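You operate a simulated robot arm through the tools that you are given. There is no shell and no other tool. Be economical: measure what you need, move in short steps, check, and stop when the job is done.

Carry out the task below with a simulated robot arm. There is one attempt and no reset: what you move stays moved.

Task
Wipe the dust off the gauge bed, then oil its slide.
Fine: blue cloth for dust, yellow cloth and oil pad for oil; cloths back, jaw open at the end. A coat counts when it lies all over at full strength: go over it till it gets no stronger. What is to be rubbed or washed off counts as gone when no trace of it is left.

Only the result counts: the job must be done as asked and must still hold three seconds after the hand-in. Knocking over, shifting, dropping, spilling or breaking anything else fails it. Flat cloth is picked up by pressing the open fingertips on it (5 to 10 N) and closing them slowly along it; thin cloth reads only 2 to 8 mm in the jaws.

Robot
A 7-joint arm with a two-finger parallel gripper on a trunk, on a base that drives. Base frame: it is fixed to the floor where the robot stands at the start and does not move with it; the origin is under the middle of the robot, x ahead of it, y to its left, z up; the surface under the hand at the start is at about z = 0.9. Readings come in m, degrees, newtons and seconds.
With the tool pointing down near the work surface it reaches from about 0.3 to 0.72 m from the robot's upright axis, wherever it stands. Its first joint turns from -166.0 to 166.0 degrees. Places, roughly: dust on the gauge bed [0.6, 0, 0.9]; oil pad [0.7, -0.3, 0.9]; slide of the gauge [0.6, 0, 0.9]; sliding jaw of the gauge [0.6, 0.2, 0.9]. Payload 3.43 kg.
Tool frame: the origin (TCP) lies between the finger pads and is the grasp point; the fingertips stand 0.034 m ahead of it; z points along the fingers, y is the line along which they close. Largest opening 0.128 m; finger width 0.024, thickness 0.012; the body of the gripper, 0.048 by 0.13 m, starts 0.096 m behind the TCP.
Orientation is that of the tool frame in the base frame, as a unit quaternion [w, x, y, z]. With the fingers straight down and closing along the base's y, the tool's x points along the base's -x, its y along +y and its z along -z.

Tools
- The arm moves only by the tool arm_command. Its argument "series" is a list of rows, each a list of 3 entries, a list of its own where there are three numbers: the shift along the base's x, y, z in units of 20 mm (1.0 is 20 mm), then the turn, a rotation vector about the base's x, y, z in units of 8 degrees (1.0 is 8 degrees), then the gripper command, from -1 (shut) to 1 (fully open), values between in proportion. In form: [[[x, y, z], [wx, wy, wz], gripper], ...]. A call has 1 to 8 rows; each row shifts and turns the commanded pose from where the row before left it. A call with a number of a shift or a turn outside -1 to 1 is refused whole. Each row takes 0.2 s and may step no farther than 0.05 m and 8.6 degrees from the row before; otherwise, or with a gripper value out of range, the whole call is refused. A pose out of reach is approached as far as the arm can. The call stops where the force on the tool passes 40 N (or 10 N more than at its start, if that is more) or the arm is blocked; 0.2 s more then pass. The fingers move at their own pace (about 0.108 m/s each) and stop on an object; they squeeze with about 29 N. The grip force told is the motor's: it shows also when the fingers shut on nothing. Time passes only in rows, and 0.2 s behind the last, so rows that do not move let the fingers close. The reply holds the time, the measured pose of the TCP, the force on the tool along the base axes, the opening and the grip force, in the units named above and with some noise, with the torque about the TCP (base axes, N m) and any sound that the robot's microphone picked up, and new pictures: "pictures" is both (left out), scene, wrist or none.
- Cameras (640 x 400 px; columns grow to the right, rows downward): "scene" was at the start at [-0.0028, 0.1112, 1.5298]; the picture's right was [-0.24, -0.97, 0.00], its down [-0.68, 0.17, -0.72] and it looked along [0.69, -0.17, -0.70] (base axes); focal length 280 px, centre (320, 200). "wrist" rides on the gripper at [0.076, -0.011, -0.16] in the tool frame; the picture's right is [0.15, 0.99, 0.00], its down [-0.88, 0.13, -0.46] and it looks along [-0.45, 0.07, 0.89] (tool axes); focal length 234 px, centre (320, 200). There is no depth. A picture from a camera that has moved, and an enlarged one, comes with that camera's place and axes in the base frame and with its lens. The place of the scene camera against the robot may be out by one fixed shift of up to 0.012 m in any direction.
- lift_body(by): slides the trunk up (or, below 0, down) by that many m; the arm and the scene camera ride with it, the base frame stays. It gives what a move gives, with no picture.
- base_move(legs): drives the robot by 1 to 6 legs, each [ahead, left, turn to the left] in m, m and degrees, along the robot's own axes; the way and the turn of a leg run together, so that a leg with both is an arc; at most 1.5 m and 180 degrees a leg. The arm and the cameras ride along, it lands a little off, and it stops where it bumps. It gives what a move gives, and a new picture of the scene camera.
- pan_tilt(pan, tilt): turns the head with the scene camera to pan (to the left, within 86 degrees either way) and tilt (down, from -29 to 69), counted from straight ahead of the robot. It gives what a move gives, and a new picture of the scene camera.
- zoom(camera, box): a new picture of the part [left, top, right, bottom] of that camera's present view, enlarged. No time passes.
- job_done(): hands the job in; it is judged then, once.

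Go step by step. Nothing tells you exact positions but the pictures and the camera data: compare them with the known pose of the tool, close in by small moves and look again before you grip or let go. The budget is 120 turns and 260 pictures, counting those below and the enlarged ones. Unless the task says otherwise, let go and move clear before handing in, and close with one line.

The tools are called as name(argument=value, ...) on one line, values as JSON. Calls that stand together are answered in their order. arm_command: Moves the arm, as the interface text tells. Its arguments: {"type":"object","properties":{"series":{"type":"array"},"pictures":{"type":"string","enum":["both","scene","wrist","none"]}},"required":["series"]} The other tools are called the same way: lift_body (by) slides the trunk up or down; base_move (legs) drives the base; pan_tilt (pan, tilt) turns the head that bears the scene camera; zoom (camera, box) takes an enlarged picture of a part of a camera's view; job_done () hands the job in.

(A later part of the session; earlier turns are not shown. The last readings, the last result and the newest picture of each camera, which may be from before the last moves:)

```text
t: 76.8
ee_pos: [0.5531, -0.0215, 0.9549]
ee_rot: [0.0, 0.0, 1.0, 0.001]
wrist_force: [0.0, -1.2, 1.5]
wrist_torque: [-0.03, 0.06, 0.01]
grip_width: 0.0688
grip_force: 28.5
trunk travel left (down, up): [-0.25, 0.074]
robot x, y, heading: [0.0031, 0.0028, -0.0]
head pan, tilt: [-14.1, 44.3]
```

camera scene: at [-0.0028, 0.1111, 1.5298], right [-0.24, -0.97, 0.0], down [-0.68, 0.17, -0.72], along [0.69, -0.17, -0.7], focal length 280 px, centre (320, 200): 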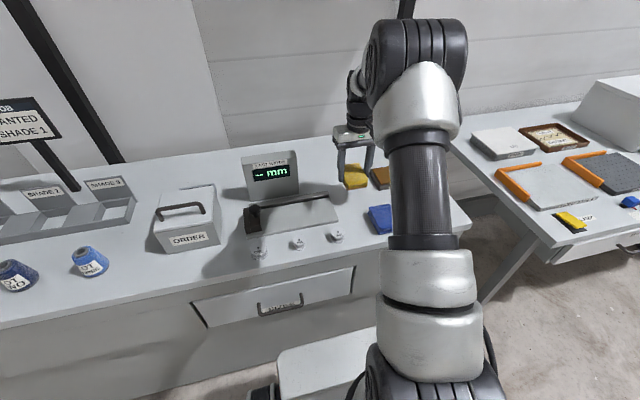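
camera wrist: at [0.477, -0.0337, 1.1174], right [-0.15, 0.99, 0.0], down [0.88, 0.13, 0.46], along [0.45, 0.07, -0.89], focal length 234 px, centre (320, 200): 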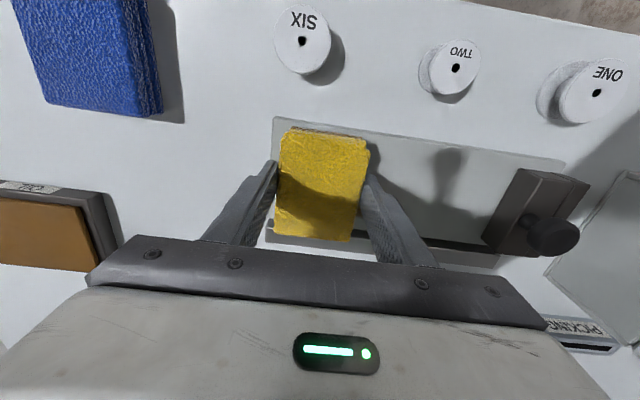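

Touching the bed at 0.955. I'll press a little more and rub over the zone.

arm_command(series=[[[0, 0, -0.08], [0, 0, 0], -1], [[0, -1, 0], [0, 0, 0], -1], [[0, 1, 0], [0, 0, 0], -1], [[0, 1, 0], [0, 0, 0], -1], [[0, 1, 0], [0, 0, 0], -1], [[0, -1, 0], [0, 0, 0], -1], [[0, -1, 0], [0, 0, 0], -1], [[0, -1, 0], [0, 0, 0], -1]], pictures="none")

arm_command(series=[[[0, -0.4, 0], [0, 0, 0], -1], [[0, 1, 0], [0, 0, 0], -1], [[0, 1, 0], [0, 0, 0], -1], [[0, 1, 0], [0, 0, 0], -1], [[0, 0.4, 0], [0, 0, 0], -1], [[0, -1, 0], [0, 0, 0], -1], [[0, -1, 0], [0, 0, 0], -1], [[0, -1, 0], [0, 0, 0], -1]], pictures="none")

arm_command(series=[[[0, -0.4, 0], [0, 0, 0], -1], [[0, 0, 1], [0, 0, 0], -1], [[0, 0, 1], [0, 0, 0], -1], [[0, -1, 0.5], [0, 0, 0], -1], [[0, -1, 0], [0, 0, 0], -1], [[0, -1, 0], [0, 0, 0], -1], [[0, -1, 0], [0, 0, 0], -1], [[0, -0.5, 0], [0, 0, 0], -1]], pictures="scene")

zoom(camera="scene", box=[240, 170, 350, 230])

zoom(camera="wrist", box=[360, 60, 580, 230])

```text
t: 78.6
ee_pos: [0.5517, -0.0392, 0.9546]
ee_rot: [0.002, -0.001, 1.0, 0.001]
wrist_force: [1.3, 7.4, 21.8]
wrist_torque: [0.46, 0.77, -0.29]
grip_width: 0.0689
grip_force: 29.3
trunk travel left (down, up): [-0.25, 0.074]
robot x, y, heading: [0.0017, 0.001, -0.0]
head pan, tilt: [-14.1, 44.3]
```

```text
t: 80.4
ee_pos: [0.5535, -0.0383, 0.953]
ee_rot: [0.001, 0.0, 1.0, 0.0]
wrist_force: [0.5, 6.7, 15.5]
wrist_torque: [0.55, 0.12, -0.12]
grip_width: 0.0688
grip_force: 28.5
trunk travel left (down, up): [-0.25, 0.074]
robot x, y, heading: [-0.0032, 0.0034, -0.1]
head pan, tilt: [-14.1, 44.3]
```

```text
t: 82.2
ee_pos: [0.5552, -0.139, 1.0059]
ee_rot: [0.0, 0.0, 1.0, 0.001]
wrist_force: [0.2, 0.1, -0.6]
wrist_torque: [-0.01, 0.01, 0.0]
grip_width: 0.0686
grip_force: 28.7
trunk travel left (down, up): [-0.25, 0.074]
robot x, y, heading: [0.0028, 0.0035, 0.0]
head pan, tilt: [-14.1, 44.3]
camera scene: at [-0.0027, 0.1111, 1.5298], right [-0.24, -0.97, 0.0], down [-0.68, 0.17, -0.72], along [0.69, -0.17, -0.7], focal length 280 px, centre (320, 200)
```

scene: 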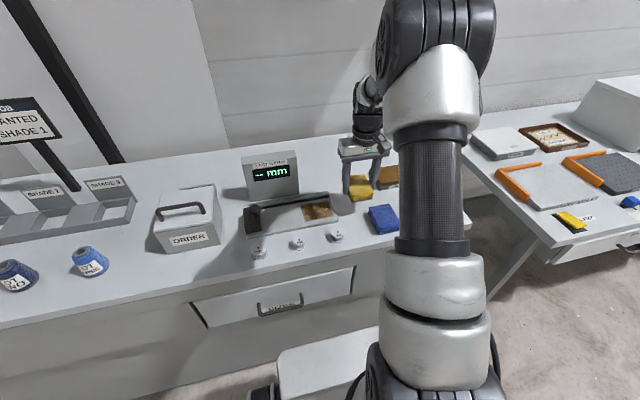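

```text
5.82 times, centred on (295, 200) of scene
camera zoom: at [-0.0027, 0.1111, 1.5298], right [-0.24, -0.97, 0.0], down [-0.68, 0.17, -0.72], along [0.69, -0.17, -0.7], focal length 1626 px, centre (466, 200)
```

zoom: 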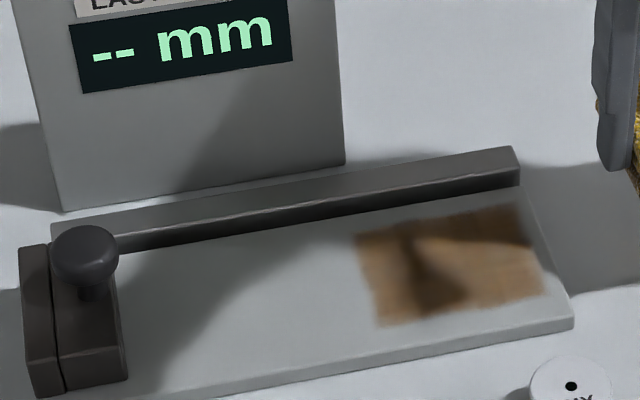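

```text
2.35 times, centred on (470, 145) of wrist
camera zoom: at [0.4793, -0.1506, 1.1642], right [-0.15, 0.99, 0.0], down [0.88, 0.13, 0.46], along [0.45, 0.07, -0.89], focal length 551 px, centre (-33, 329)
```

zoom: 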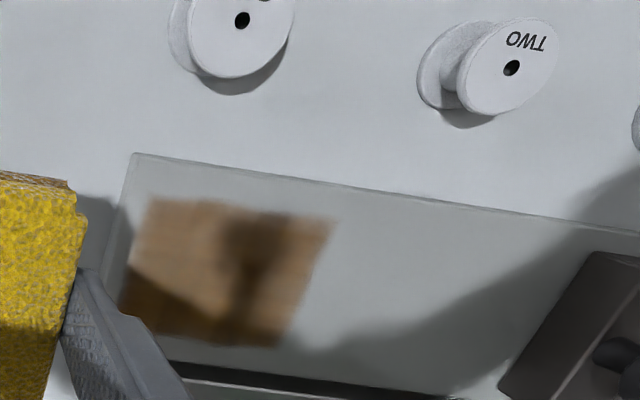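

The slide zone is now clearly a rectangle x ≈ 0.525–0.597, y ≈ −0.06…0.033, coated but not yet evenly. I'll reload and go over it more.

arm_command(series=[[[0.58, -1, 0.6], [0, 0, 0], -1], [[0.58, -1, 0], [0, 0, 0], -1], [[0.58, -1, 0], [0, 0, 0], -1], [[0.58, -1, 0], [0, 0, 0], -1], [[0.58, -1, 0], [0, 0, 0], -1], [[0.58, -1, 0], [0, 0, 0], -1], [[0.58, -1, 0], [0, 0, 0], -1], [[0.58, -1, 0], [0, 0, 0], -1]], pictures="none")

arm_command(series=[[[0, 0, -1], [0, 0, 0], -1], [[0, 0, -1], [0, 0, 0], -1], [[0, 0, -0.6], [0, 0, 0], -1], [[0, 0, -0.1], [0, 0, 0], -1], [[0, 0, 0], [0, 0, 0], -1]], pictures="none")

```text
t: 84.0
ee_pos: [0.6453, -0.3005, 1.0167]
ee_rot: [0.0, -0.001, 1.0, 0.0]
wrist_force: [0.1, -0.1, -0.5]
wrist_torque: [-0.01, -0.01, 0.03]
grip_width: 0.0688
grip_force: 29.1
trunk travel left (down, up): [-0.25, 0.074]
robot x, y, heading: [-0.0002, 0.0005, -0.0]
head pan, tilt: [-14.1, 44.3]
```

```text
t: 85.2
ee_pos: [0.6458, -0.2974, 0.9644]
ee_rot: [0.004, 0.0, 1.0, -0.001]
wrist_force: [0.0, 2.6, 27.5]
wrist_torque: [0.48, 0.56, -0.01]
grip_width: 0.0688
grip_force: 28.7
trunk travel left (down, up): [-0.25, 0.074]
robot x, y, heading: [0.0027, 0.0008, 0.0]
head pan, tilt: [-14.1, 44.3]
```

arm_command(series=[[[0, 0, 1], [0, 0, 0], -1], [[0, 0, 1], [0, 0, 0], -1], [[0, 0, 0.6], [0, 0, 0], -1], [[-0.33, 1, 0], [0, 0, 0], -1], [[-0.33, 1, 0], [0, 0, 0], -1], [[-0.33, 1, 0], [0, 0, 0], -1], [[-0.33, 1, 0], [0, 0, 0], -1], [[-0.33, 1, 0], [0, 0, 0], -1]], pictures="none")

arm_command(series=[[[-0.33, 1, 0], [0, 0, 0], -1], [[-0.33, 1, 0], [0, 0, 0], -1], [[-0.33, 1, 0], [0, 0, 0], -1], [[-0.33, 1, 0], [0, 0, 0], -1], [[-0.33, 1, 0], [0, 0, 0], -1], [[-0.33, 1, 0], [0, 0, 0], -1], [[-0.33, 1, -0.5], [0, 0, 0], -1], [[-0.33, 1, -1], [0, 0, 0], -1]], pictures="none")

arm_command(series=[[[0, 0, -0.8], [0, 0, 0], -1], [[0, 0, -0.3], [0, 0, 0], -1], [[0, 0, -0.1], [0, 0, 0], -1]], pictures="none")

```text
t: 87.0
ee_pos: [0.6134, -0.199, 1.0145]
ee_rot: [0.001, 0.0, 1.0, 0.0]
wrist_force: [0.0, 0.5, 0.0]
wrist_torque: [0.01, 0.0, 0.0]
grip_width: 0.0688
grip_force: 29.0
trunk travel left (down, up): [-0.25, 0.074]
robot x, y, heading: [-0.0006, 0.0005, 0.0]
head pan, tilt: [-14.1, 44.3]
```

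```text
t: 88.8
ee_pos: [0.5607, -0.0382, 0.9834]
ee_rot: [-0.001, 0.0, 1.0, 0.0]
wrist_force: [0.7, 0.4, -0.2]
wrist_torque: [0.04, 0.01, 0.01]
grip_width: 0.0685
grip_force: 29.2
trunk travel left (down, up): [-0.25, 0.074]
robot x, y, heading: [0.0023, 0.0013, 0.2]
head pan, tilt: [-14.1, 44.3]
```

```text
t: 89.6
ee_pos: [0.5613, -0.0374, 0.959]
ee_rot: [-0.001, 0.0, 1.0, 0.0]
wrist_force: [-0.3, -0.1, -0.2]
wrist_torque: [0.02, -0.03, 0.0]
grip_width: 0.0689
grip_force: 28.5
trunk travel left (down, up): [-0.25, 0.074]
robot x, y, heading: [-0.0004, 0.0019, 0.0]
head pan, tilt: [-14.1, 44.3]
```

arm_command(series=[[[-0.25, 0, -0.1], [0, 0, 0], -1], [[0, 0, -0.1], [0, 0, 0], -1], [[0, 0, -0.08], [0, 0, 0], -1]], pictures="none")

```text
t: 90.4
ee_pos: [0.5571, -0.0389, 0.9531]
ee_rot: [-0.001, 0.001, 1.0, 0.001]
wrist_force: [-0.2, 0.7, -0.7]
wrist_torque: [0.0, 0.01, -0.04]
grip_width: 0.0687
grip_force: 29.1
trunk travel left (down, up): [-0.25, 0.074]
robot x, y, heading: [0.0022, 0.0015, 0.1]
head pan, tilt: [-14.1, 44.3]
```

arm_command(series=[[[0, 0, -0.08], [0, 0, 0], -1], [[0, 0, -0.08], [0, 0, 0], -1]], pictures="none")

```text
t: 91.0
ee_pos: [0.5568, -0.0378, 0.953]
ee_rot: [0.002, 0.001, 1.0, 0.0]
wrist_force: [-1.8, 0.0, 17.4]
wrist_torque: [0.03, 0.1, -0.02]
grip_width: 0.0689
grip_force: 29.2
trunk travel left (down, up): [-0.25, 0.074]
robot x, y, heading: [0.0043, 0.0008, -0.0]
head pan, tilt: [-14.1, 44.3]
```

17 N of contact. Rubbing many strokes over the zone, with small front-back shifts.

arm_command(series=[[[0, 0.9, 0], [0, 0, 0], -1], [[0, 0.9, 0], [0, 0, 0], -1], [[0, 0.9, 0], [0, 0, 0], -1], [[0, 0.9, 0], [0, 0, 0], -1], [[-0.3, -0.9, 0], [0, 0, 0], -1], [[0, -0.9, 0], [0, 0, 0], -1], [[0, -0.9, 0], [0, 0, 0], -1], [[0, -0.9, 0], [0, 0, 0], -1]], pictures="none")

arm_command(series=[[[-0.2, 0.9, 0], [0, 0, 0], -1], [[0, 0.9, 0], [0, 0, 0], -1], [[0, 0.9, 0], [0, 0, 0], -1], [[0, 0.9, 0], [0, 0, 0], -1], [[0.2, -0.9, 0], [0, 0, 0], -1], [[0, -0.9, 0], [0, 0, 0], -1], [[0, -0.9, 0], [0, 0, 0], -1], [[0, -0.9, 0], [0, 0, 0], -1]], pictures="none")

arm_command(series=[[[0.3, 0.9, 0], [0, 0, 0], -1], [[0, 0.9, 0], [0, 0, 0], -1], [[0, 0.9, 0], [0, 0, 0], -1], [[0, 0.9, 0], [0, 0, 0], -1], [[0, -0.9, 0], [0, 0, 0], -1], [[0, -0.9, 0], [0, 0, 0], -1], [[0, -0.9, 0], [0, 0, 0], -1], [[0, -0.9, 0], [0, 0, 0], -1]], pictures="none")

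arm_command(series=[[[0, -0.2, 0], [0, 0, 0], -1], [[0, 0, 1], [0, 0, 0], -1], [[0, 0, 1], [0, 0, 0], -1], [[0, -1, 0.5], [0, 0, 0], -1], [[0, -1, 0], [0, 0, 0], -1], [[0, -1, 0], [0, 0, 0], -1], [[0, -1, 0], [0, 0, 0], -1], [[0, -0.5, 0], [0, 0, 0], -1]], pictures="none")

zoom(camera="scene", box=[240, 170, 350, 230])

zoom(camera="wrist", box=[360, 60, 580, 230])

```text
t: 92.7
ee_pos: [0.5503, -0.0225, 0.953]
ee_rot: [0.003, -0.002, 1.0, 0.002]
wrist_force: [-5.1, -1.1, 15.6]
wrist_torque: [-0.03, 0.36, -0.05]
grip_width: 0.0688
grip_force: 29.0
trunk travel left (down, up): [-0.25, 0.074]
robot x, y, heading: [-0.001, -0.0002, 0.4]
head pan, tilt: [-14.1, 44.3]
stopped in row 8: the force on the tool passed its limit at 41 N (the readings are from after the stop); the commanded pose is now the measured one
```

```text
t: 94.5
ee_pos: [0.549, -0.0213, 0.952]
ee_rot: [0.004, -0.002, 1.0, 0.001]
wrist_force: [0.4, 12.3, 30.2]
wrist_torque: [0.69, 0.15, -0.14]
grip_width: 0.0689
grip_force: 29.1
trunk travel left (down, up): [-0.25, 0.074]
robot x, y, heading: [-0.0023, 0.0001, 0.3]
head pan, tilt: [-14.1, 44.3]
```

```text
t: 96.3
ee_pos: [0.5563, -0.0209, 0.9511]
ee_rot: [0.002, -0.002, 1.0, 0.001]
wrist_force: [-0.6, 10.3, 30.6]
wrist_torque: [0.62, 0.09, -0.09]
grip_width: 0.0686
grip_force: 28.4
trunk travel left (down, up): [-0.25, 0.074]
robot x, y, heading: [0.0018, -0.0012, 0.0]
head pan, tilt: [-14.1, 44.3]
```

```text
t: 98.1
ee_pos: [0.5561, -0.1165, 1.0]
ee_rot: [0.001, -0.002, 1.0, 0.002]
wrist_force: [-0.4, -0.1, 0.1]
wrist_torque: [-0.01, -0.01, 0.02]
grip_width: 0.0688
grip_force: 29.3
trunk travel left (down, up): [-0.25, 0.074]
robot x, y, heading: [0.0024, 0.0014, 0.4]
head pan, tilt: [-14.1, 44.3]
```

```text
5.82 times, centred on (295, 200) of scene
camera zoom: at [-0.0029, 0.1113, 1.5298], right [-0.24, -0.97, 0.0], down [-0.68, 0.17, -0.72], along [0.69, -0.17, -0.7], focal length 1626 px, centre (466, 200)
```

zoom: 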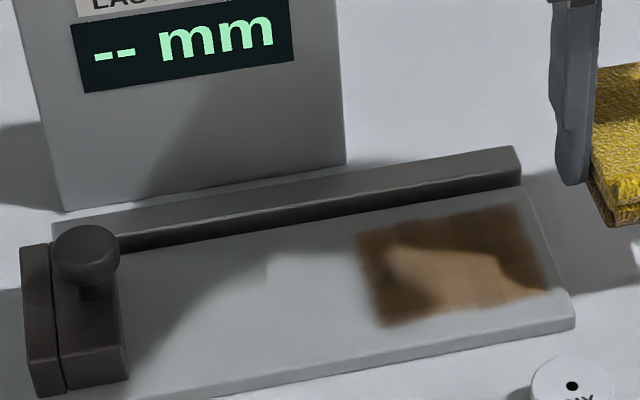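

```text
2.35 times, centred on (470, 145) of wrist
camera zoom: at [0.4787, -0.1289, 1.1595], right [-0.15, 0.99, 0.0], down [0.88, 0.13, 0.46], along [0.45, 0.07, -0.89], focal length 551 px, centre (-33, 329)
```

zoom: 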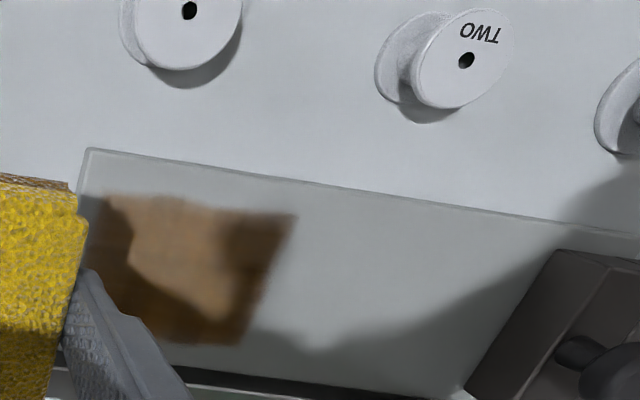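

Much stronger. Another round of strokes, reaching further right this time, and then I'll compare.

arm_command(series=[[[0, 1, 0], [0, 0, 0], -1], [[0, 1, 0], [0, 0, 0], -1], [[0, 1, 0], [0, 0, 0], -1], [[0, 0.6, -1], [0, 0, 0], -1], [[0, 0, -1], [0, 0, 0], -1], [[0, 0, -0.2], [0, 0, 0], -1], [[0, 0, -0.1], [0, 0, 0], -1], [[0, 0, 0], [0, 0, 0], -1]], pictures="none")

arm_command(series=[[[0, 0, -0.08], [0, 0, 0], -1], [[0, 0, 0], [0, 0, 0], -1]], pictures="none")

```text
t: 99.9
ee_pos: [0.5566, -0.045, 0.9533]
ee_rot: [0.001, -0.001, 1.0, 0.002]
wrist_force: [0.7, 0.1, 0.1]
wrist_torque: [0.0, -0.02, -0.02]
grip_width: 0.0689
grip_force: 28.9
trunk travel left (down, up): [-0.25, 0.074]
robot x, y, heading: [0.0007, -0.0026, 0.0]
head pan, tilt: [-14.1, 44.3]
```

```text
t: 100.5
ee_pos: [0.5554, -0.0436, 0.9519]
ee_rot: [0.002, 0.0, 1.0, 0.002]
wrist_force: [0.2, -0.4, -0.3]
wrist_torque: [0.0, 0.04, 0.01]
grip_width: 0.0685
grip_force: 29.0
trunk travel left (down, up): [-0.25, 0.074]
robot x, y, heading: [-0.0015, 0.0018, 0.1]
head pan, tilt: [-14.1, 44.3]
```

arm_command(series=[[[0, 0, -0.07], [0, 0, 0], -1], [[0, 0, -0.07], [0, 0, 0], -1]], pictures="none")

```text
t: 101.1
ee_pos: [0.5577, -0.0441, 0.9504]
ee_rot: [0.002, -0.003, 1.0, 0.002]
wrist_force: [-0.5, 1.3, 4.7]
wrist_torque: [-0.08, -0.03, -0.03]
grip_width: 0.0691
grip_force: 29.5
trunk travel left (down, up): [-0.25, 0.074]
robot x, y, heading: [-0.0022, 0.0001, -0.1]
head pan, tilt: [-14.1, 44.3]
```

arm_command(series=[[[0, 0.9, -0.03], [0, 0, 0], -1], [[0, 0.9, 0], [0, 0, 0], -1], [[0, 0.9, 0], [0, 0, 0], -1], [[0, 0.9, 0], [0, 0, 0], -1], [[-0.2, -0.9, 0], [0, 0, 0], -1], [[0, -0.9, 0], [0, 0, 0], -1], [[0, -0.9, 0], [0, 0, 0], -1], [[0, -0.9, 0], [0, 0, 0], -1]], pictures="none")

arm_command(series=[[[-0.2, 0.9, 0], [0, 0, 0], -1], [[0, 0.9, 0], [0, 0, 0], -1], [[0, 0.9, 0], [0, 0, 0], -1], [[0, 0.9, 0], [0, 0, 0], -1], [[0.2, -0.9, 0], [0, 0, 0], -1], [[0, -0.9, 0], [0, 0, 0], -1], [[0, -0.9, 0], [0, 0, 0], -1], [[0, -0.9, 0], [0, 0, 0], -1]], pictures="none")

arm_command(series=[[[0.2, 0.9, 0], [0, 0, 0], -1], [[0, 0.9, 0], [0, 0, 0], -1], [[0, 0.9, 0], [0, 0, 0], -1], [[0, 0.9, 0], [0, 0, 0], -1], [[0, -0.9, 0], [0, 0, 0], -1], [[0, -0.9, 0], [0, 0, 0], -1], [[0, -0.9, 0], [0, 0, 0], -1], [[0, -0.9, 0], [0, 0, 0], -1]], pictures="none")

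arm_command(series=[[[0, 0, 1], [0, 0, 0], -1], [[0, 0, 1], [0, 0, 0], -1], [[0, -1, 0.5], [0, 0, 0], -1], [[0, -1, 0], [0, 0, 0], -1], [[0, -1, 0], [0, 0, 0], -1], [[0, -1, 0], [0, 0, 0], -1], [[0, -1, 0], [0, 0, 0], -1], [[0.5, -1, 0], [0, 0, 0], -1]], pictures="none")

zoom(camera="scene", box=[240, 170, 350, 230])

zoom(camera="wrist", box=[360, 60, 580, 230])

```text
t: 102.9
ee_pos: [0.5528, -0.0415, 0.9505]
ee_rot: [0.003, -0.002, 1.0, 0.002]
wrist_force: [0.5, 7.3, 21.4]
wrist_torque: [0.17, 0.29, -0.16]
grip_width: 0.0686
grip_force: 28.8
trunk travel left (down, up): [-0.25, 0.074]
robot x, y, heading: [0.0017, 0.0002, 0.2]
head pan, tilt: [-14.1, 44.3]
```

```text
t: 104.7
ee_pos: [0.5506, -0.0404, 0.9504]
ee_rot: [0.003, -0.001, 1.0, 0.001]
wrist_force: [0.4, 10.6, 28.5]
wrist_torque: [0.37, 0.38, -0.2]
grip_width: 0.0688
grip_force: 28.5
trunk travel left (down, up): [-0.25, 0.074]
robot x, y, heading: [-0.001, -0.0014, -0.1]
head pan, tilt: [-14.1, 44.3]
```

```text
t: 106.5
ee_pos: [0.5549, -0.0439, 0.9499]
ee_rot: [0.001, -0.001, 1.0, 0.002]
wrist_force: [-0.8, 2.2, 8.2]
wrist_torque: [0.13, -0.11, 0.01]
grip_width: 0.0688
grip_force: 29.7
trunk travel left (down, up): [-0.25, 0.074]
robot x, y, heading: [0.0042, -0.002, 0.1]
head pan, tilt: [-14.1, 44.3]
```

```text
t: 108.3
ee_pos: [0.5652, -0.164, 1.0002]
ee_rot: [0.001, -0.001, 1.0, 0.002]
wrist_force: [-0.2, 0.3, -0.6]
wrist_torque: [-0.01, -0.02, 0.01]
grip_width: 0.0684
grip_force: 29.1
trunk travel left (down, up): [-0.25, 0.074]
robot x, y, heading: [0.0029, 0.0006, 0.1]
head pan, tilt: [-14.1, 44.3]
```

```text
5.82 times, centred on (295, 200) of scene
camera zoom: at [-0.0029, 0.1113, 1.5298], right [-0.24, -0.97, 0.0], down [-0.68, 0.17, -0.72], along [0.69, -0.17, -0.7], focal length 1626 px, centre (466, 200)
```

zoom: 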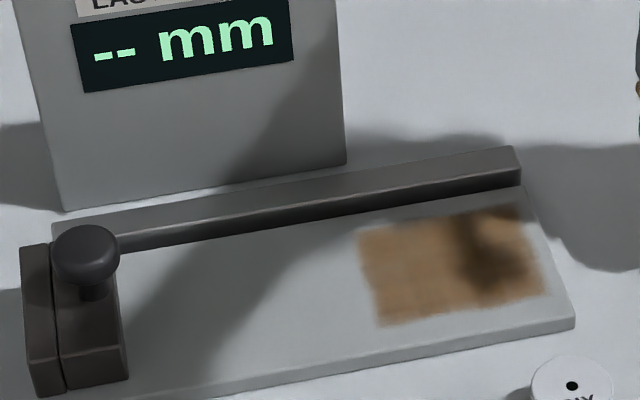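

```text
2.35 times, centred on (470, 145) of wrist
camera zoom: at [0.4892, -0.177, 1.1586], right [-0.15, 0.99, 0.0], down [0.88, 0.13, 0.46], along [0.45, 0.07, -0.89], focal length 551 px, centre (-33, 329)
```

zoom: 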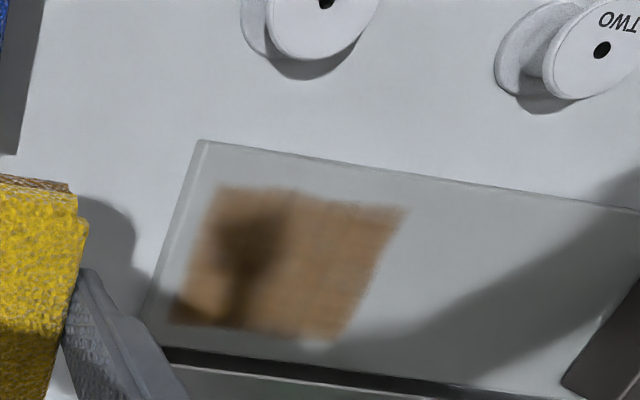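

I'll go to the pad to reload again, and look at the coat from there with the shadow off it.

arm_command(series=[[[0.58, -1, 0.8], [0, 0, 0], -1], [[0.58, -1, 0], [0, 0, 0], -1], [[0.58, -1, 0], [0, 0, 0], -1], [[0.58, -1, 0], [0, 0, 0], -1], [[0.58, -1, 0], [0, 0, 0], -1], [[0.58, -1, 0], [0, 0, 0], -1], [[0.5, -0.8, 0], [0, 0, 0], -1], [[0, 0, 0], [0, 0, 0], -1]], pictures="none")

zoom(camera="scene", box=[290, 190, 350, 230])

arm_command(series=[[[0, 0, -1], [0, 0, 0], -1], [[0, 0, -1], [0, 0, 0], -1], [[0, 0, -0.6], [0, 0, 0], -1], [[0, 0, -0.1], [0, 0, 0], -1], [[0, 0, 0], [0, 0, 0], -1]], pictures="none")

```text
t: 110.1
ee_pos: [0.647, -0.2991, 1.0167]
ee_rot: [0.0, -0.001, 1.0, 0.002]
wrist_force: [0.2, 0.1, -0.7]
wrist_torque: [0.0, 0.03, -0.03]
grip_width: 0.0685
grip_force: 29.2
trunk travel left (down, up): [-0.25, 0.074]
robot x, y, heading: [0.0013, -0.0016, -0.0]
head pan, tilt: [-14.1, 44.3]
```

```text
10.00 times, centred on (320, 210) of scene
camera zoom: at [-0.0028, 0.1113, 1.5298], right [-0.24, -0.97, 0.0], down [-0.68, 0.17, -0.72], along [0.69, -0.17, -0.7], focal length 2795 px, centre (320, 100)
```

zoom: 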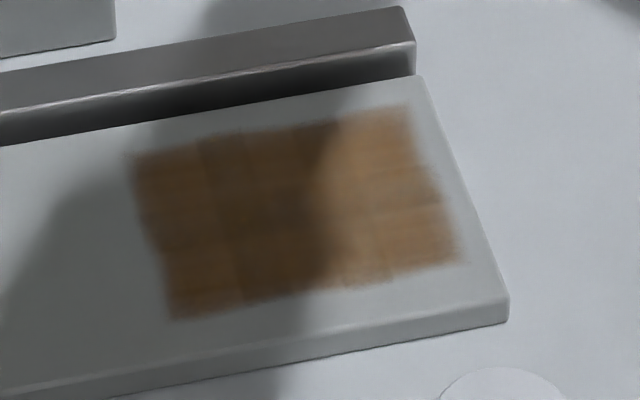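

```text
t: 111.3
ee_pos: [0.6475, -0.3001, 0.962]
ee_rot: [0.002, -0.001, 1.0, 0.002]
wrist_force: [-0.2, 0.7, 1.3]
wrist_torque: [-0.06, 0.04, 0.01]
grip_width: 0.0687
grip_force: 29.1
trunk travel left (down, up): [-0.25, 0.074]
robot x, y, heading: [0.0034, 0.0004, 0.0]
head pan, tilt: [-14.1, 44.3]
```

The coat shows as cells with the left column slightly weaker. I'll press on the pad for oil, then go back and favour the left side.

arm_command(series=[[[0, 0, -0.1], [0, 0, 0], -1], [[0.2, 0, 0], [0, 0, 0], -1], [[-0.4, 0, 0], [0, 0, 0], -1], [[0.2, 0, 0], [0, 0, 0], -1], [[0, 0, 0], [0, 0, 0], -1], [[0, 0, 1], [0, 0, 0], -1], [[0, 0, 1], [0, 0, 0], -1], [[0, 0, 0.8], [0, 0, 0], -1]], pictures="none")

arm_command(series=[[[-0.36, 1, 0], [0, 0, 0], -1], [[-0.36, 1, 0], [0, 0, 0], -1], [[-0.36, 1, 0], [0, 0, 0], -1], [[-0.36, 1, 0], [0, 0, 0], -1], [[-0.36, 1, 0], [0, 0, 0], -1], [[-0.36, 1, 0], [0, 0, 0], -1], [[-0.36, 1, 0], [0, 0, 0], -1], [[-0.36, 1, 0], [0, 0, 0], -1]], pictures="none")

arm_command(series=[[[-0.36, 1, 0], [0, 0, 0], -1], [[-0.36, 1, 0], [0, 0, 0], -1], [[-0.36, 1, 0], [0, 0, 0], -1], [[-0.36, 1, 0], [0, 0, 0], -1], [[-0.2, 1, 0], [0, 0, 0], -1], [[0, 1, 0], [0, 0, 0], -1], [[0, 1, -1], [0, 0, 0], -1], [[0, 0.4, -1], [0, 0, 0], -1]], pictures="none")

arm_command(series=[[[0, 0, -0.6], [0, 0, 0], -1], [[0, 0, -0.3], [0, 0, 0], -1], [[0, 0, -0.1], [0, 0, 0], -1]], pictures="none")

```text
t: 113.1
ee_pos: [0.6459, -0.2984, 1.0198]
ee_rot: [0.001, 0.0, 1.0, 0.002]
wrist_force: [-0.2, -0.5, -0.6]
wrist_torque: [0.0, 0.02, -0.01]
grip_width: 0.0687
grip_force: 28.4
trunk travel left (down, up): [-0.25, 0.074]
robot x, y, heading: [-0.0014, 0.0004, -0.1]
head pan, tilt: [-14.1, 44.3]
```

```text
t: 114.9
ee_pos: [0.5887, -0.139, 1.017]
ee_rot: [0.002, -0.001, 1.0, 0.002]
wrist_force: [0.2, 0.7, 0.3]
wrist_torque: [-0.01, -0.02, 0.02]
grip_width: 0.0688
grip_force: 28.8
trunk travel left (down, up): [-0.25, 0.074]
robot x, y, heading: [-0.0008, -0.0002, 0.1]
head pan, tilt: [-14.1, 44.3]
```

```text
t: 116.7
ee_pos: [0.5558, 0.008, 0.9748]
ee_rot: [0.001, -0.001, 1.0, 0.002]
wrist_force: [-0.1, 0.3, -0.3]
wrist_torque: [0.0, 0.02, 0.01]
grip_width: 0.0686
grip_force: 28.9
trunk travel left (down, up): [-0.25, 0.074]
robot x, y, heading: [0.0021, 0.0013, 0.1]
head pan, tilt: [-14.1, 44.3]
```

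```text
t: 117.5
ee_pos: [0.5557, 0.0087, 0.9556]
ee_rot: [0.001, -0.001, 1.0, 0.002]
wrist_force: [0.0, -0.1, 0.2]
wrist_torque: [0.03, 0.0, -0.04]
grip_width: 0.0689
grip_force: 29.1
trunk travel left (down, up): [-0.25, 0.074]
robot x, y, heading: [0.0051, -0.0001, 0.0]
head pan, tilt: [-14.1, 44.3]
```

arm_command(series=[[[0, 0, -0.15], [0, 0, 0], -1], [[0, 0, -0.1], [0, 0, 0], -1], [[0, 0, 0], [0, 0, 0], -1]], pictures="none")

```text
t: 118.3
ee_pos: [0.5561, 0.0084, 0.9506]
ee_rot: [0.001, 0.0, 1.0, 0.002]
wrist_force: [0.4, -0.1, -0.5]
wrist_torque: [-0.03, -0.03, 0.0]
grip_width: 0.069
grip_force: 28.9
trunk travel left (down, up): [-0.25, 0.074]
robot x, y, heading: [-0.0003, 0.0, 0.3]
head pan, tilt: [-14.1, 44.3]
```

arm_command(series=[[[0, 0, -0.08], [0, 0, 0], -1], [[0, 0, -0.06], [0, 0, 0], -1]], pictures="none")

```text
t: 118.9
ee_pos: [0.5559, 0.0085, 0.9505]
ee_rot: [0.004, -0.002, 1.0, 0.001]
wrist_force: [-0.5, 0.8, 15.2]
wrist_torque: [-0.27, 0.27, -0.04]
grip_width: 0.0687
grip_force: 29.0
trunk travel left (down, up): [-0.25, 0.074]
robot x, y, heading: [-0.0009, 0.0004, 0.0]
head pan, tilt: [-14.1, 44.3]
```

arm_command(series=[[[0, 1, 0], [0, 0, 0], -1], [[0, 1, 0], [0, 0, 0], -1], [[0, -1, 0], [0, 0, 0], -1], [[0, -1, 0], [0, 0, 0], -1], [[0, -1, 0], [0, 0, 0], -1], [[0, -1, 0], [0, 0, 0], -1], [[0, -0.8, 0], [0, 0, 0], -1], [[0, 0.8, 0], [0, 0, 0], -1]], pictures="none")

arm_command(series=[[[-0.3, 1, 0.02], [0, 0, 0], -1], [[0, 1, 0], [0, 0, 0], -1], [[0, 1, 0], [0, 0, 0], -1], [[0, 1, 0], [0, 0, 0], -1], [[0, -1, 0], [0, 0, 0], -1], [[0, -1, 0], [0, 0, 0], -1], [[0, -1, 0], [0, 0, 0], -1], [[0, -1, 0], [0, 0, 0], -1]], pictures="none")

arm_command(series=[[[0.2, 1, 0], [0, 0, 0], -1], [[0, 1, 0], [0, 0, 0], -1], [[0, 1, 0], [0, 0, 0], -1], [[0, 1, 0], [0, 0, 0], -1], [[0, -1, 0], [0, 0, 0], -1], [[0, -1, 0], [0, 0, 0], -1], [[0, -1, 0], [0, 0, 0], -1], [[0, -1, 0], [0, 0, 0], -1]], pictures="none")

arm_command(series=[[[0.1, 1, 0], [0, 0, 0], -1], [[0, 1, 0], [0, 0, 0], -1], [[0, 1, 0], [0, 0, 0], -1], [[0, 1, 0], [0, 0, 0], -1], [[0, -1, 0], [0, 0, 0], -1], [[0, -1, 0], [0, 0, 0], -1], [[0, -1, 0], [0, 0, 0], -1], [[0, -1, 0], [0, 0, 0], -1]], pictures="none")

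```text
t: 120.7
ee_pos: [0.5544, -0.0375, 0.9495]
ee_rot: [0.003, 0.001, 1.0, -0.001]
wrist_force: [0.7, -14.4, 29.0]
wrist_torque: [-0.37, 0.27, 0.16]
grip_width: 0.0688
grip_force: 28.9
trunk travel left (down, up): [-0.25, 0.074]
robot x, y, heading: [0.0003, 0.0033, -0.1]
head pan, tilt: [-14.1, 44.3]
```

```text
t: 122.5
ee_pos: [0.5487, -0.0324, 0.9487]
ee_rot: [0.002, -0.001, 1.0, 0.002]
wrist_force: [-0.5, 9.3, 26.5]
wrist_torque: [0.62, -0.1, 0.0]
grip_width: 0.0688
grip_force: 29.5
trunk travel left (down, up): [-0.25, 0.074]
robot x, y, heading: [0.003, -0.0002, -0.1]
head pan, tilt: [-14.1, 44.3]
```

```text
t: 124.3
ee_pos: [0.5523, -0.0342, 0.9496]
ee_rot: [0.0, -0.001, 1.0, 0.0]
wrist_force: [-0.7, -0.1, 2.7]
wrist_torque: [-0.15, -0.01, -0.03]
grip_width: 0.0691
grip_force: 28.9
trunk travel left (down, up): [-0.25, 0.074]
robot x, y, heading: [0.0006, 0.0019, -0.1]
head pan, tilt: [-14.1, 44.3]
```

```text
t: 126.1
ee_pos: [0.5554, -0.0312, 0.9492]
ee_rot: [0.002, 0.0, 1.0, 0.002]
wrist_force: [0.1, -0.3, 1.2]
wrist_torque: [-0.09, 0.07, 0.04]
grip_width: 0.0689
grip_force: 28.5
trunk travel left (down, up): [-0.25, 0.074]
robot x, y, heading: [-0.0025, -0.002, -0.0]
head pan, tilt: [-14.1, 44.3]
```

Lifting away to the same pad-side viewpoint so I can compare.

arm_command(series=[[[0, 0, 1], [0, 0, 0], -1], [[0, 0, 1], [0, 0, 0], -1], [[0.3, -1, 1], [0, 0, 0], -1], [[0.4, -1, 0.3], [0, 0, 0], -1], [[0.4, -1, 0], [0, 0, 0], -1], [[0.4, -1, 0], [0, 0, 0], -1], [[0.4, -1, 0], [0, 0, 0], -1], [[0.4, -1, 0], [0, 0, 0], -1]], pictures="none")

arm_command(series=[[[0.4, -1, 0], [0, 0, 0], -1], [[0.4, -1, 0], [0, 0, 0], -1], [[0.4, -1, 0], [0, 0, 0], -1], [[0.4, -1, 0], [0, 0, 0], -1], [[0.4, -1, 0], [0, 0, 0], -1], [[0.4, -1, 0], [0, 0, 0], -1], [[0, -1, 0], [0, 0, 0], -1], [[0, -0.4, 0], [0, 0, 0], -1]], pictures="scene")

zoom(camera="scene", box=[290, 190, 350, 230])

```text
t: 127.9
ee_pos: [0.6025, -0.1498, 1.0152]
ee_rot: [0.001, -0.001, 1.0, 0.002]
wrist_force: [-0.6, 1.2, -0.2]
wrist_torque: [0.0, -0.01, -0.01]
grip_width: 0.069
grip_force: 29.0
trunk travel left (down, up): [-0.25, 0.074]
robot x, y, heading: [-0.0009, -0.003, 0.1]
head pan, tilt: [-14.1, 44.3]
```

```text
t: 129.7
ee_pos: [0.6522, -0.3012, 1.014]
ee_rot: [0.0, -0.002, 1.0, 0.002]
wrist_force: [0.8, 0.3, -0.1]
wrist_torque: [-0.01, -0.01, -0.01]
grip_width: 0.0688
grip_force: 29.0
trunk travel left (down, up): [-0.25, 0.074]
robot x, y, heading: [0.0004, -0.0033, 0.1]
head pan, tilt: [-14.1, 44.3]
camera scene: at [-0.0028, 0.1113, 1.5298], right [-0.24, -0.97, 0.0], down [-0.68, 0.17, -0.72], along [0.69, -0.17, -0.7], focal length 280 px, centre (320, 200)
```

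scene: 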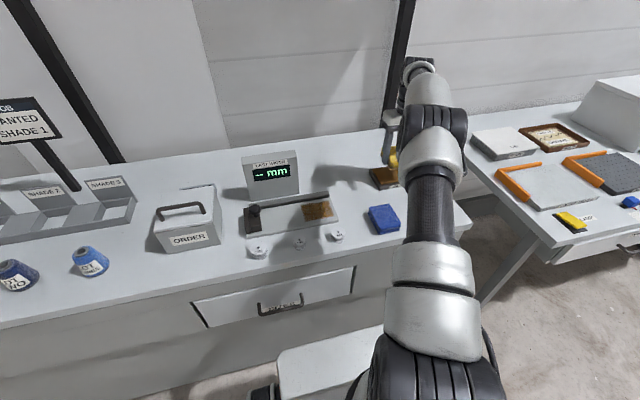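

```text
10.00 times, centred on (320, 210) of scene
camera zoom: at [-0.0028, 0.1113, 1.5298], right [-0.24, -0.97, 0.0], down [-0.68, 0.17, -0.72], along [0.69, -0.17, -0.7], focal length 2795 px, centre (320, 100)
```

zoom: 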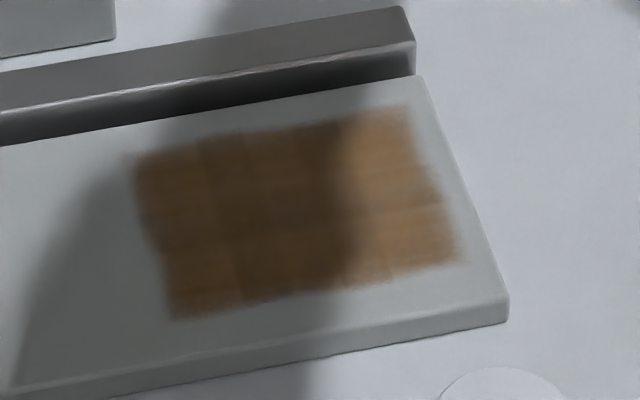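

A bit more saturated than before, so it was not yet at its limit. One more reload and round.

arm_command(series=[[[-0.2, 0, -1], [0, 0, 0], -1], [[0, 0, -1], [0, 0, 0], -1], [[0, 0, -0.5], [0, 0, 0], -1], [[0, 0, -0.15], [0, 0, 0], -1], [[0, 0, -0.1], [0, 0, 0], -1]], pictures="none")

```text
t: 130.9
ee_pos: [0.6461, -0.3, 0.9608]
ee_rot: [0.001, -0.001, 1.0, 0.001]
wrist_force: [0.0, 0.0, 2.9]
wrist_torque: [-0.08, 0.06, 0.0]
grip_width: 0.0688
grip_force: 29.0
trunk travel left (down, up): [-0.25, 0.074]
robot x, y, heading: [0.0031, 0.0013, -0.0]
head pan, tilt: [-14.1, 44.3]
```

arm_command(series=[[[0, 0, -0.07], [0, 0, 0], -1], [[0.2, 0, 0], [0, 0, 0], -1], [[-0.4, 0, 0], [0, 0, 0], -1], [[0.2, 0, 0], [0, 0, 0], -1], [[0, 0, 0], [0, 0, 0], -1], [[0, 0, 1], [0, 0, 0], -1], [[0, 0, 1], [0, 0, 0], -1], [[0, 0, 0.8], [0, 0, 0], -1]], pictures="none")

arm_command(series=[[[-0.36, 1, 0], [0, 0, 0], -1], [[-0.36, 1, 0], [0, 0, 0], -1], [[-0.36, 1, 0], [0, 0, 0], -1], [[-0.36, 1, 0], [0, 0, 0], -1], [[-0.36, 1, 0], [0, 0, 0], -1], [[-0.36, 1, 0], [0, 0, 0], -1], [[-0.36, 1, 0], [0, 0, 0], -1], [[-0.36, 1, 0], [0, 0, 0], -1]], pictures="none")

arm_command(series=[[[-0.36, 1, 0], [0, 0, 0], -1], [[-0.36, 1, 0], [0, 0, 0], -1], [[-0.36, 1, 0], [0, 0, 0], -1], [[-0.36, 1, 0], [0, 0, 0], -1], [[-0.2, 1, 0], [0, 0, 0], -1], [[0, 1, 0], [0, 0, 0], -1], [[0, 1, -1], [0, 0, 0], -1], [[0, 0.4, -1], [0, 0, 0], -1]], pictures="none")

arm_command(series=[[[0, 0, -0.6], [0, 0, 0], -1], [[0, 0, -0.4], [0, 0, 0], -1], [[0, 0, -0.1], [0, 0, 0], -1], [[0, 0, -0.1], [0, 0, 0], -1]], pictures="none")

```text
t: 132.7
ee_pos: [0.6468, -0.2993, 1.015]
ee_rot: [0.001, -0.001, 1.0, 0.002]
wrist_force: [-0.7, -0.3, -0.1]
wrist_torque: [0.0, 0.01, 0.0]
grip_width: 0.0687
grip_force: 28.7
trunk travel left (down, up): [-0.25, 0.074]
robot x, y, heading: [0.0001, -0.0022, 0.0]
head pan, tilt: [-14.1, 44.3]
```

```text
t: 134.5
ee_pos: [0.5869, -0.1396, 1.014]
ee_rot: [0.001, -0.001, 1.0, 0.002]
wrist_force: [-0.1, -0.1, -0.1]
wrist_torque: [-0.03, -0.04, 0.02]
grip_width: 0.0688
grip_force: 29.1
trunk travel left (down, up): [-0.25, 0.074]
robot x, y, heading: [-0.0001, -0.0013, 0.0]
head pan, tilt: [-14.1, 44.3]
```

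```text
t: 136.3
ee_pos: [0.5559, 0.0074, 0.9734]
ee_rot: [0.001, -0.001, 1.0, 0.001]
wrist_force: [-0.8, 0.7, -0.7]
wrist_torque: [-0.04, -0.06, -0.02]
grip_width: 0.0686
grip_force: 29.1
trunk travel left (down, up): [-0.25, 0.074]
robot x, y, heading: [-0.0027, 0.0022, -0.0]
head pan, tilt: [-14.1, 44.3]
```

```text
t: 137.3
ee_pos: [0.5537, 0.007, 0.9494]
ee_rot: [0.001, -0.001, 1.0, 0.002]
wrist_force: [-0.7, 0.5, -0.4]
wrist_torque: [0.01, 0.02, 0.06]
grip_width: 0.0687
grip_force: 29.1
trunk travel left (down, up): [-0.25, 0.074]
robot x, y, heading: [0.0016, -0.0026, -0.1]
head pan, tilt: [-14.1, 44.3]
```

arm_command(series=[[[0, 0, -0.07], [0, 0, 0], -1], [[0, 0, -0.04], [0, 0, 0], -1]], pictures="none")

```text
t: 137.9
ee_pos: [0.5554, 0.0075, 0.948]
ee_rot: [0.002, -0.001, 1.0, 0.001]
wrist_force: [-0.7, -1.1, 3.6]
wrist_torque: [-0.16, -0.04, -0.04]
grip_width: 0.0689
grip_force: 28.7
trunk travel left (down, up): [-0.25, 0.074]
robot x, y, heading: [-0.0002, -0.0008, -0.1]
head pan, tilt: [-14.1, 44.3]
```

Contact now comes with the fingertips almost at the bed, because the cloth has crept up in the grip. I'll set it down here, regrip it about 7 mm higher and continue.

arm_command(series=[[[0, 0, 0], [0, 0, 0], 0.3], [[0, 0, 0], [0, 0, 0], 0.3], [[0, 0, 0.37], [0, 0, 0], 0.3], [[0, 0, 0], [0, 0, 0], 0.1], [[0, 0, 0], [0, 0, 0], -0.1], [[0, 0, 0], [0, 0, 0], -0.3], [[0, 0, 0], [0, 0, 0], -1]], pictures="both")

zoom(camera="scene", box=[230, 160, 350, 240])

```text
t: 139.5
ee_pos: [0.5563, 0.0084, 0.9552]
ee_rot: [0.0, -0.001, 1.0, 0.002]
wrist_force: [-0.5, 0.9, -0.6]
wrist_torque: [-0.01, 0.0, -0.03]
grip_width: 0.0688
grip_force: 29.1
trunk travel left (down, up): [-0.25, 0.074]
robot x, y, heading: [0.0021, -0.0022, 0.1]
head pan, tilt: [-14.1, 44.3]
camera scene: at [-0.0029, 0.1114, 1.5298], right [-0.24, -0.97, 0.0], down [-0.68, 0.17, -0.72], along [0.69, -0.17, -0.7], focal length 280 px, centre (320, 200)
camera wrist: at [0.4784, -0.0046, 1.1145], right [-0.15, 0.99, 0.0], down [0.88, 0.13, 0.46], along [0.45, 0.07, -0.89], focal length 234 px, centre (320, 200)
```

scene: 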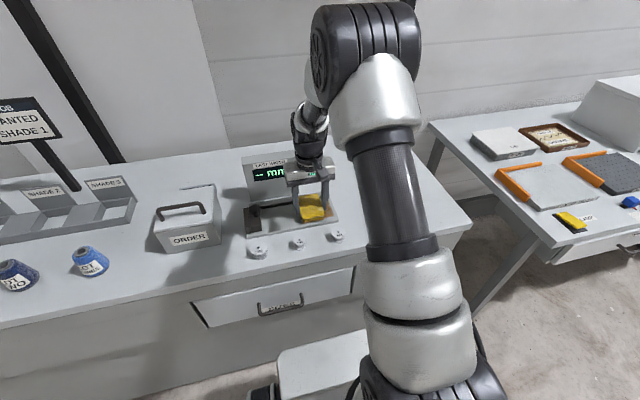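
wrist: 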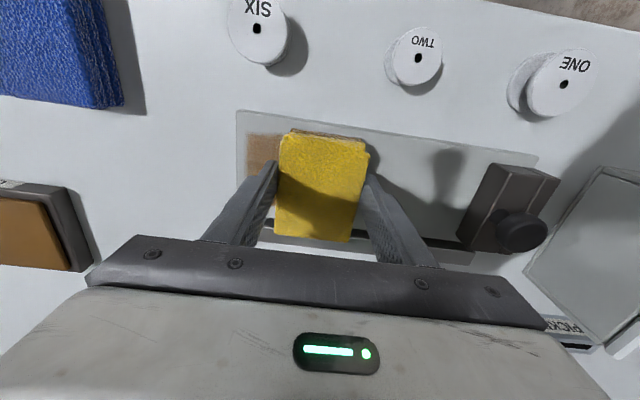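

```text
5.00 times, centred on (290, 200) of scene
camera zoom: at [-0.0029, 0.1114, 1.5298], right [-0.24, -0.97, 0.0], down [-0.68, 0.17, -0.72], along [0.69, -0.17, -0.7], focal length 1397 px, centre (470, 200)
```

zoom: 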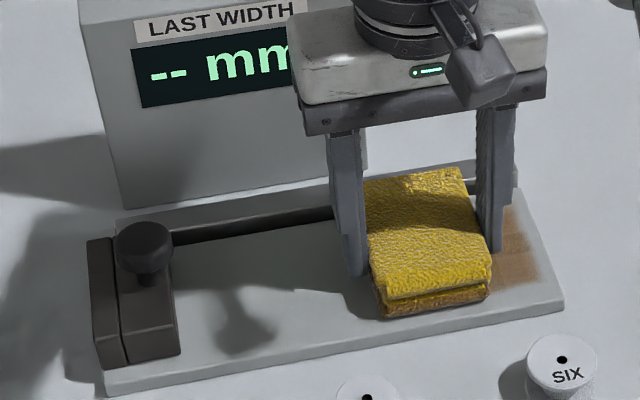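

Regripped well. I'll press down a little and rub again.

arm_command(series=[[[0, 0, -0.06], [0, 0, 0], -1], [[0, 0, -0.04], [0, 0, 0], -1]], pictures="none")

```text
t: 140.1
ee_pos: [0.5554, 0.007, 0.9547]
ee_rot: [0.003, -0.001, 1.0, 0.002]
wrist_force: [-1.6, -0.8, 13.8]
wrist_torque: [-0.12, 0.38, -0.02]
grip_width: 0.0687
grip_force: 28.8
trunk travel left (down, up): [-0.25, 0.074]
robot x, y, heading: [-0.0007, 0.0012, 0.1]
head pan, tilt: [-14.1, 44.3]
```

arm_command(series=[[[0, 1, 0], [0, 0, 0], -1], [[0, 1, 0], [0, 0, 0], -1], [[0, -1, 0], [0, 0, 0], -1], [[0, -1, 0], [0, 0, 0], -1], [[0, -1, 0], [0, 0, 0], -1], [[0, -1, 0], [0, 0, 0], -1], [[0, -0.8, 0], [0, 0, 0], -1], [[0, 0.8, 0], [0, 0, 0], -1]], pictures="none")

arm_command(series=[[[-0.3, 1, 0], [0, 0, 0], -1], [[0, 1, 0], [0, 0, 0], -1], [[0, 1, 0], [0, 0, 0], -1], [[0, 1, 0], [0, 0, 0], -1], [[0, -1, 0], [0, 0, 0], -1], [[0, -1, 0], [0, 0, 0], -1], [[0, -1, 0], [0, 0, 0], -1], [[0, -1, 0], [0, 0, 0], -1]], pictures="none")

arm_command(series=[[[0.3, 1, -0.03], [0, 0, 0], -1], [[0, 1, 0], [0, 0, 0], -1], [[0, 1, 0], [0, 0, 0], -1], [[0, 1, 0], [0, 0, 0], -1], [[0, -1, 0], [0, 0, 0], -1], [[0, -1, 0], [0, 0, 0], -1], [[0, -1, 0], [0, 0, 0], -1], [[0, -1, 0], [0, 0, 0], -1]], pictures="none")

arm_command(series=[[[0, 0.9, -0.03], [0, 0, 0], -1], [[0, 1, 0], [0, 0, 0], -1], [[0, 1, 0], [0, 0, 0], -1], [[0, 1, 0], [0, 0, 0], -1], [[0, -1, 0], [0, 0, 0], -1], [[0, -1, 0], [0, 0, 0], -1], [[0, -1, 0], [0, 0, 0], -1], [[0, -1, 0], [0, 0, 0], -1]], pictures="none")

```text
t: 141.9
ee_pos: [0.5545, -0.0363, 0.9546]
ee_rot: [0.002, 0.001, 1.0, -0.001]
wrist_force: [0.8, -8.9, 17.9]
wrist_torque: [-0.18, -0.34, -0.17]
grip_width: 0.0688
grip_force: 29.3
trunk travel left (down, up): [-0.25, 0.074]
robot x, y, heading: [0.0015, 0.0022, 0.1]
head pan, tilt: [-14.1, 44.3]
```

```text
t: 143.7
ee_pos: [0.5467, -0.0335, 0.9536]
ee_rot: [0.001, 0.0, 1.0, 0.001]
wrist_force: [0.1, 4.7, 14.7]
wrist_torque: [0.2, -0.07, -0.04]
grip_width: 0.069
grip_force: 28.8
trunk travel left (down, up): [-0.25, 0.074]
robot x, y, heading: [-0.0014, 0.0016, 0.1]
head pan, tilt: [-14.1, 44.3]
```

```text
t: 145.5
ee_pos: [0.5539, -0.0307, 0.9532]
ee_rot: [0.002, -0.001, 1.0, 0.002]
wrist_force: [0.1, 6.2, 19.1]
wrist_torque: [0.28, -0.07, -0.08]
grip_width: 0.069
grip_force: 28.8
trunk travel left (down, up): [-0.25, 0.074]
robot x, y, heading: [-0.0005, 0.0011, 0.0]
head pan, tilt: [-14.1, 44.3]
```

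```text
t: 147.3
ee_pos: [0.5544, -0.0345, 0.9538]
ee_rot: [0.002, 0.0, 1.0, 0.002]
wrist_force: [-1.0, 2.2, 10.9]
wrist_torque: [0.03, 0.2, -0.06]
grip_width: 0.0687
grip_force: 29.3
trunk travel left (down, up): [-0.25, 0.074]
robot x, y, heading: [-0.0017, 0.0035, 0.1]
head pan, tilt: [-14.1, 44.3]
```

arm_command(series=[[[0, 0, 1], [0, 0, 0], -1], [[0, 0, 1], [0, 0, 0], -1], [[0.3, -1, 1], [0, 0, 0], -1], [[0.4, -1, 0.1], [0, 0, 0], -1], [[0.4, -1, 0], [0, 0, 0], -1], [[0.4, -1, 0], [0, 0, 0], -1], [[0.4, -1, 0], [0, 0, 0], -1], [[0.4, -1, 0], [0, 0, 0], -1]], pictures="none")

arm_command(series=[[[0.4, -1, 0], [0, 0, 0], -1], [[0.4, -1, 0], [0, 0, 0], -1], [[0.4, -1, 0], [0, 0, 0], -1], [[0.4, -1, 0], [0, 0, 0], -1], [[0.4, -1, 0], [0, 0, 0], -1], [[0.4, -1, 0], [0, 0, 0], -1], [[0, -1, 0], [0, 0, 0], -1], [[0, -0.4, 0], [0, 0, 0], -1]], pictures="none")

zoom(camera="scene", box=[290, 190, 350, 230])

```text
t: 149.1
ee_pos: [0.6007, -0.154, 1.0136]
ee_rot: [0.001, -0.001, 1.0, 0.003]
wrist_force: [-0.8, 0.0, 0.2]
wrist_torque: [0.01, 0.01, 0.01]
grip_width: 0.069
grip_force: 28.6
trunk travel left (down, up): [-0.25, 0.074]
robot x, y, heading: [0.0004, 0.0004, 0.1]
head pan, tilt: [-14.1, 44.3]
```

```text
t: 150.9
ee_pos: [0.6493, -0.3012, 1.0137]
ee_rot: [0.001, -0.001, 1.0, 0.002]
wrist_force: [0.8, -0.5, 0.0]
wrist_torque: [0.0, -0.01, -0.01]
grip_width: 0.0688
grip_force: 29.1
trunk travel left (down, up): [-0.25, 0.074]
robot x, y, heading: [-0.0027, 0.0034, 0.0]
head pan, tilt: [-14.1, 44.3]
```

```text
10.00 times, centred on (320, 210) of scene
camera zoom: at [-0.0029, 0.1114, 1.5298], right [-0.24, -0.97, 0.0], down [-0.68, 0.17, -0.72], along [0.69, -0.17, -0.7], focal length 2795 px, centre (320, 100)
```

zoom: 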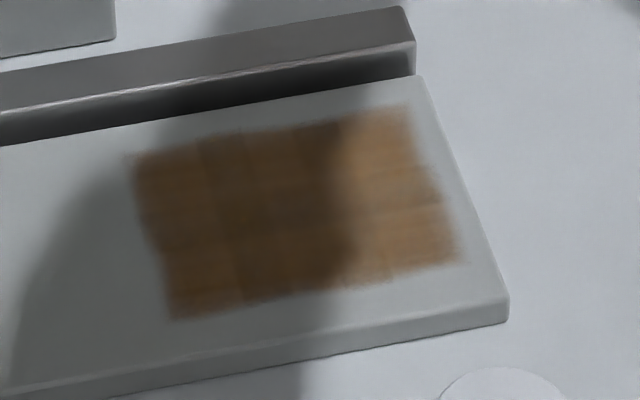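

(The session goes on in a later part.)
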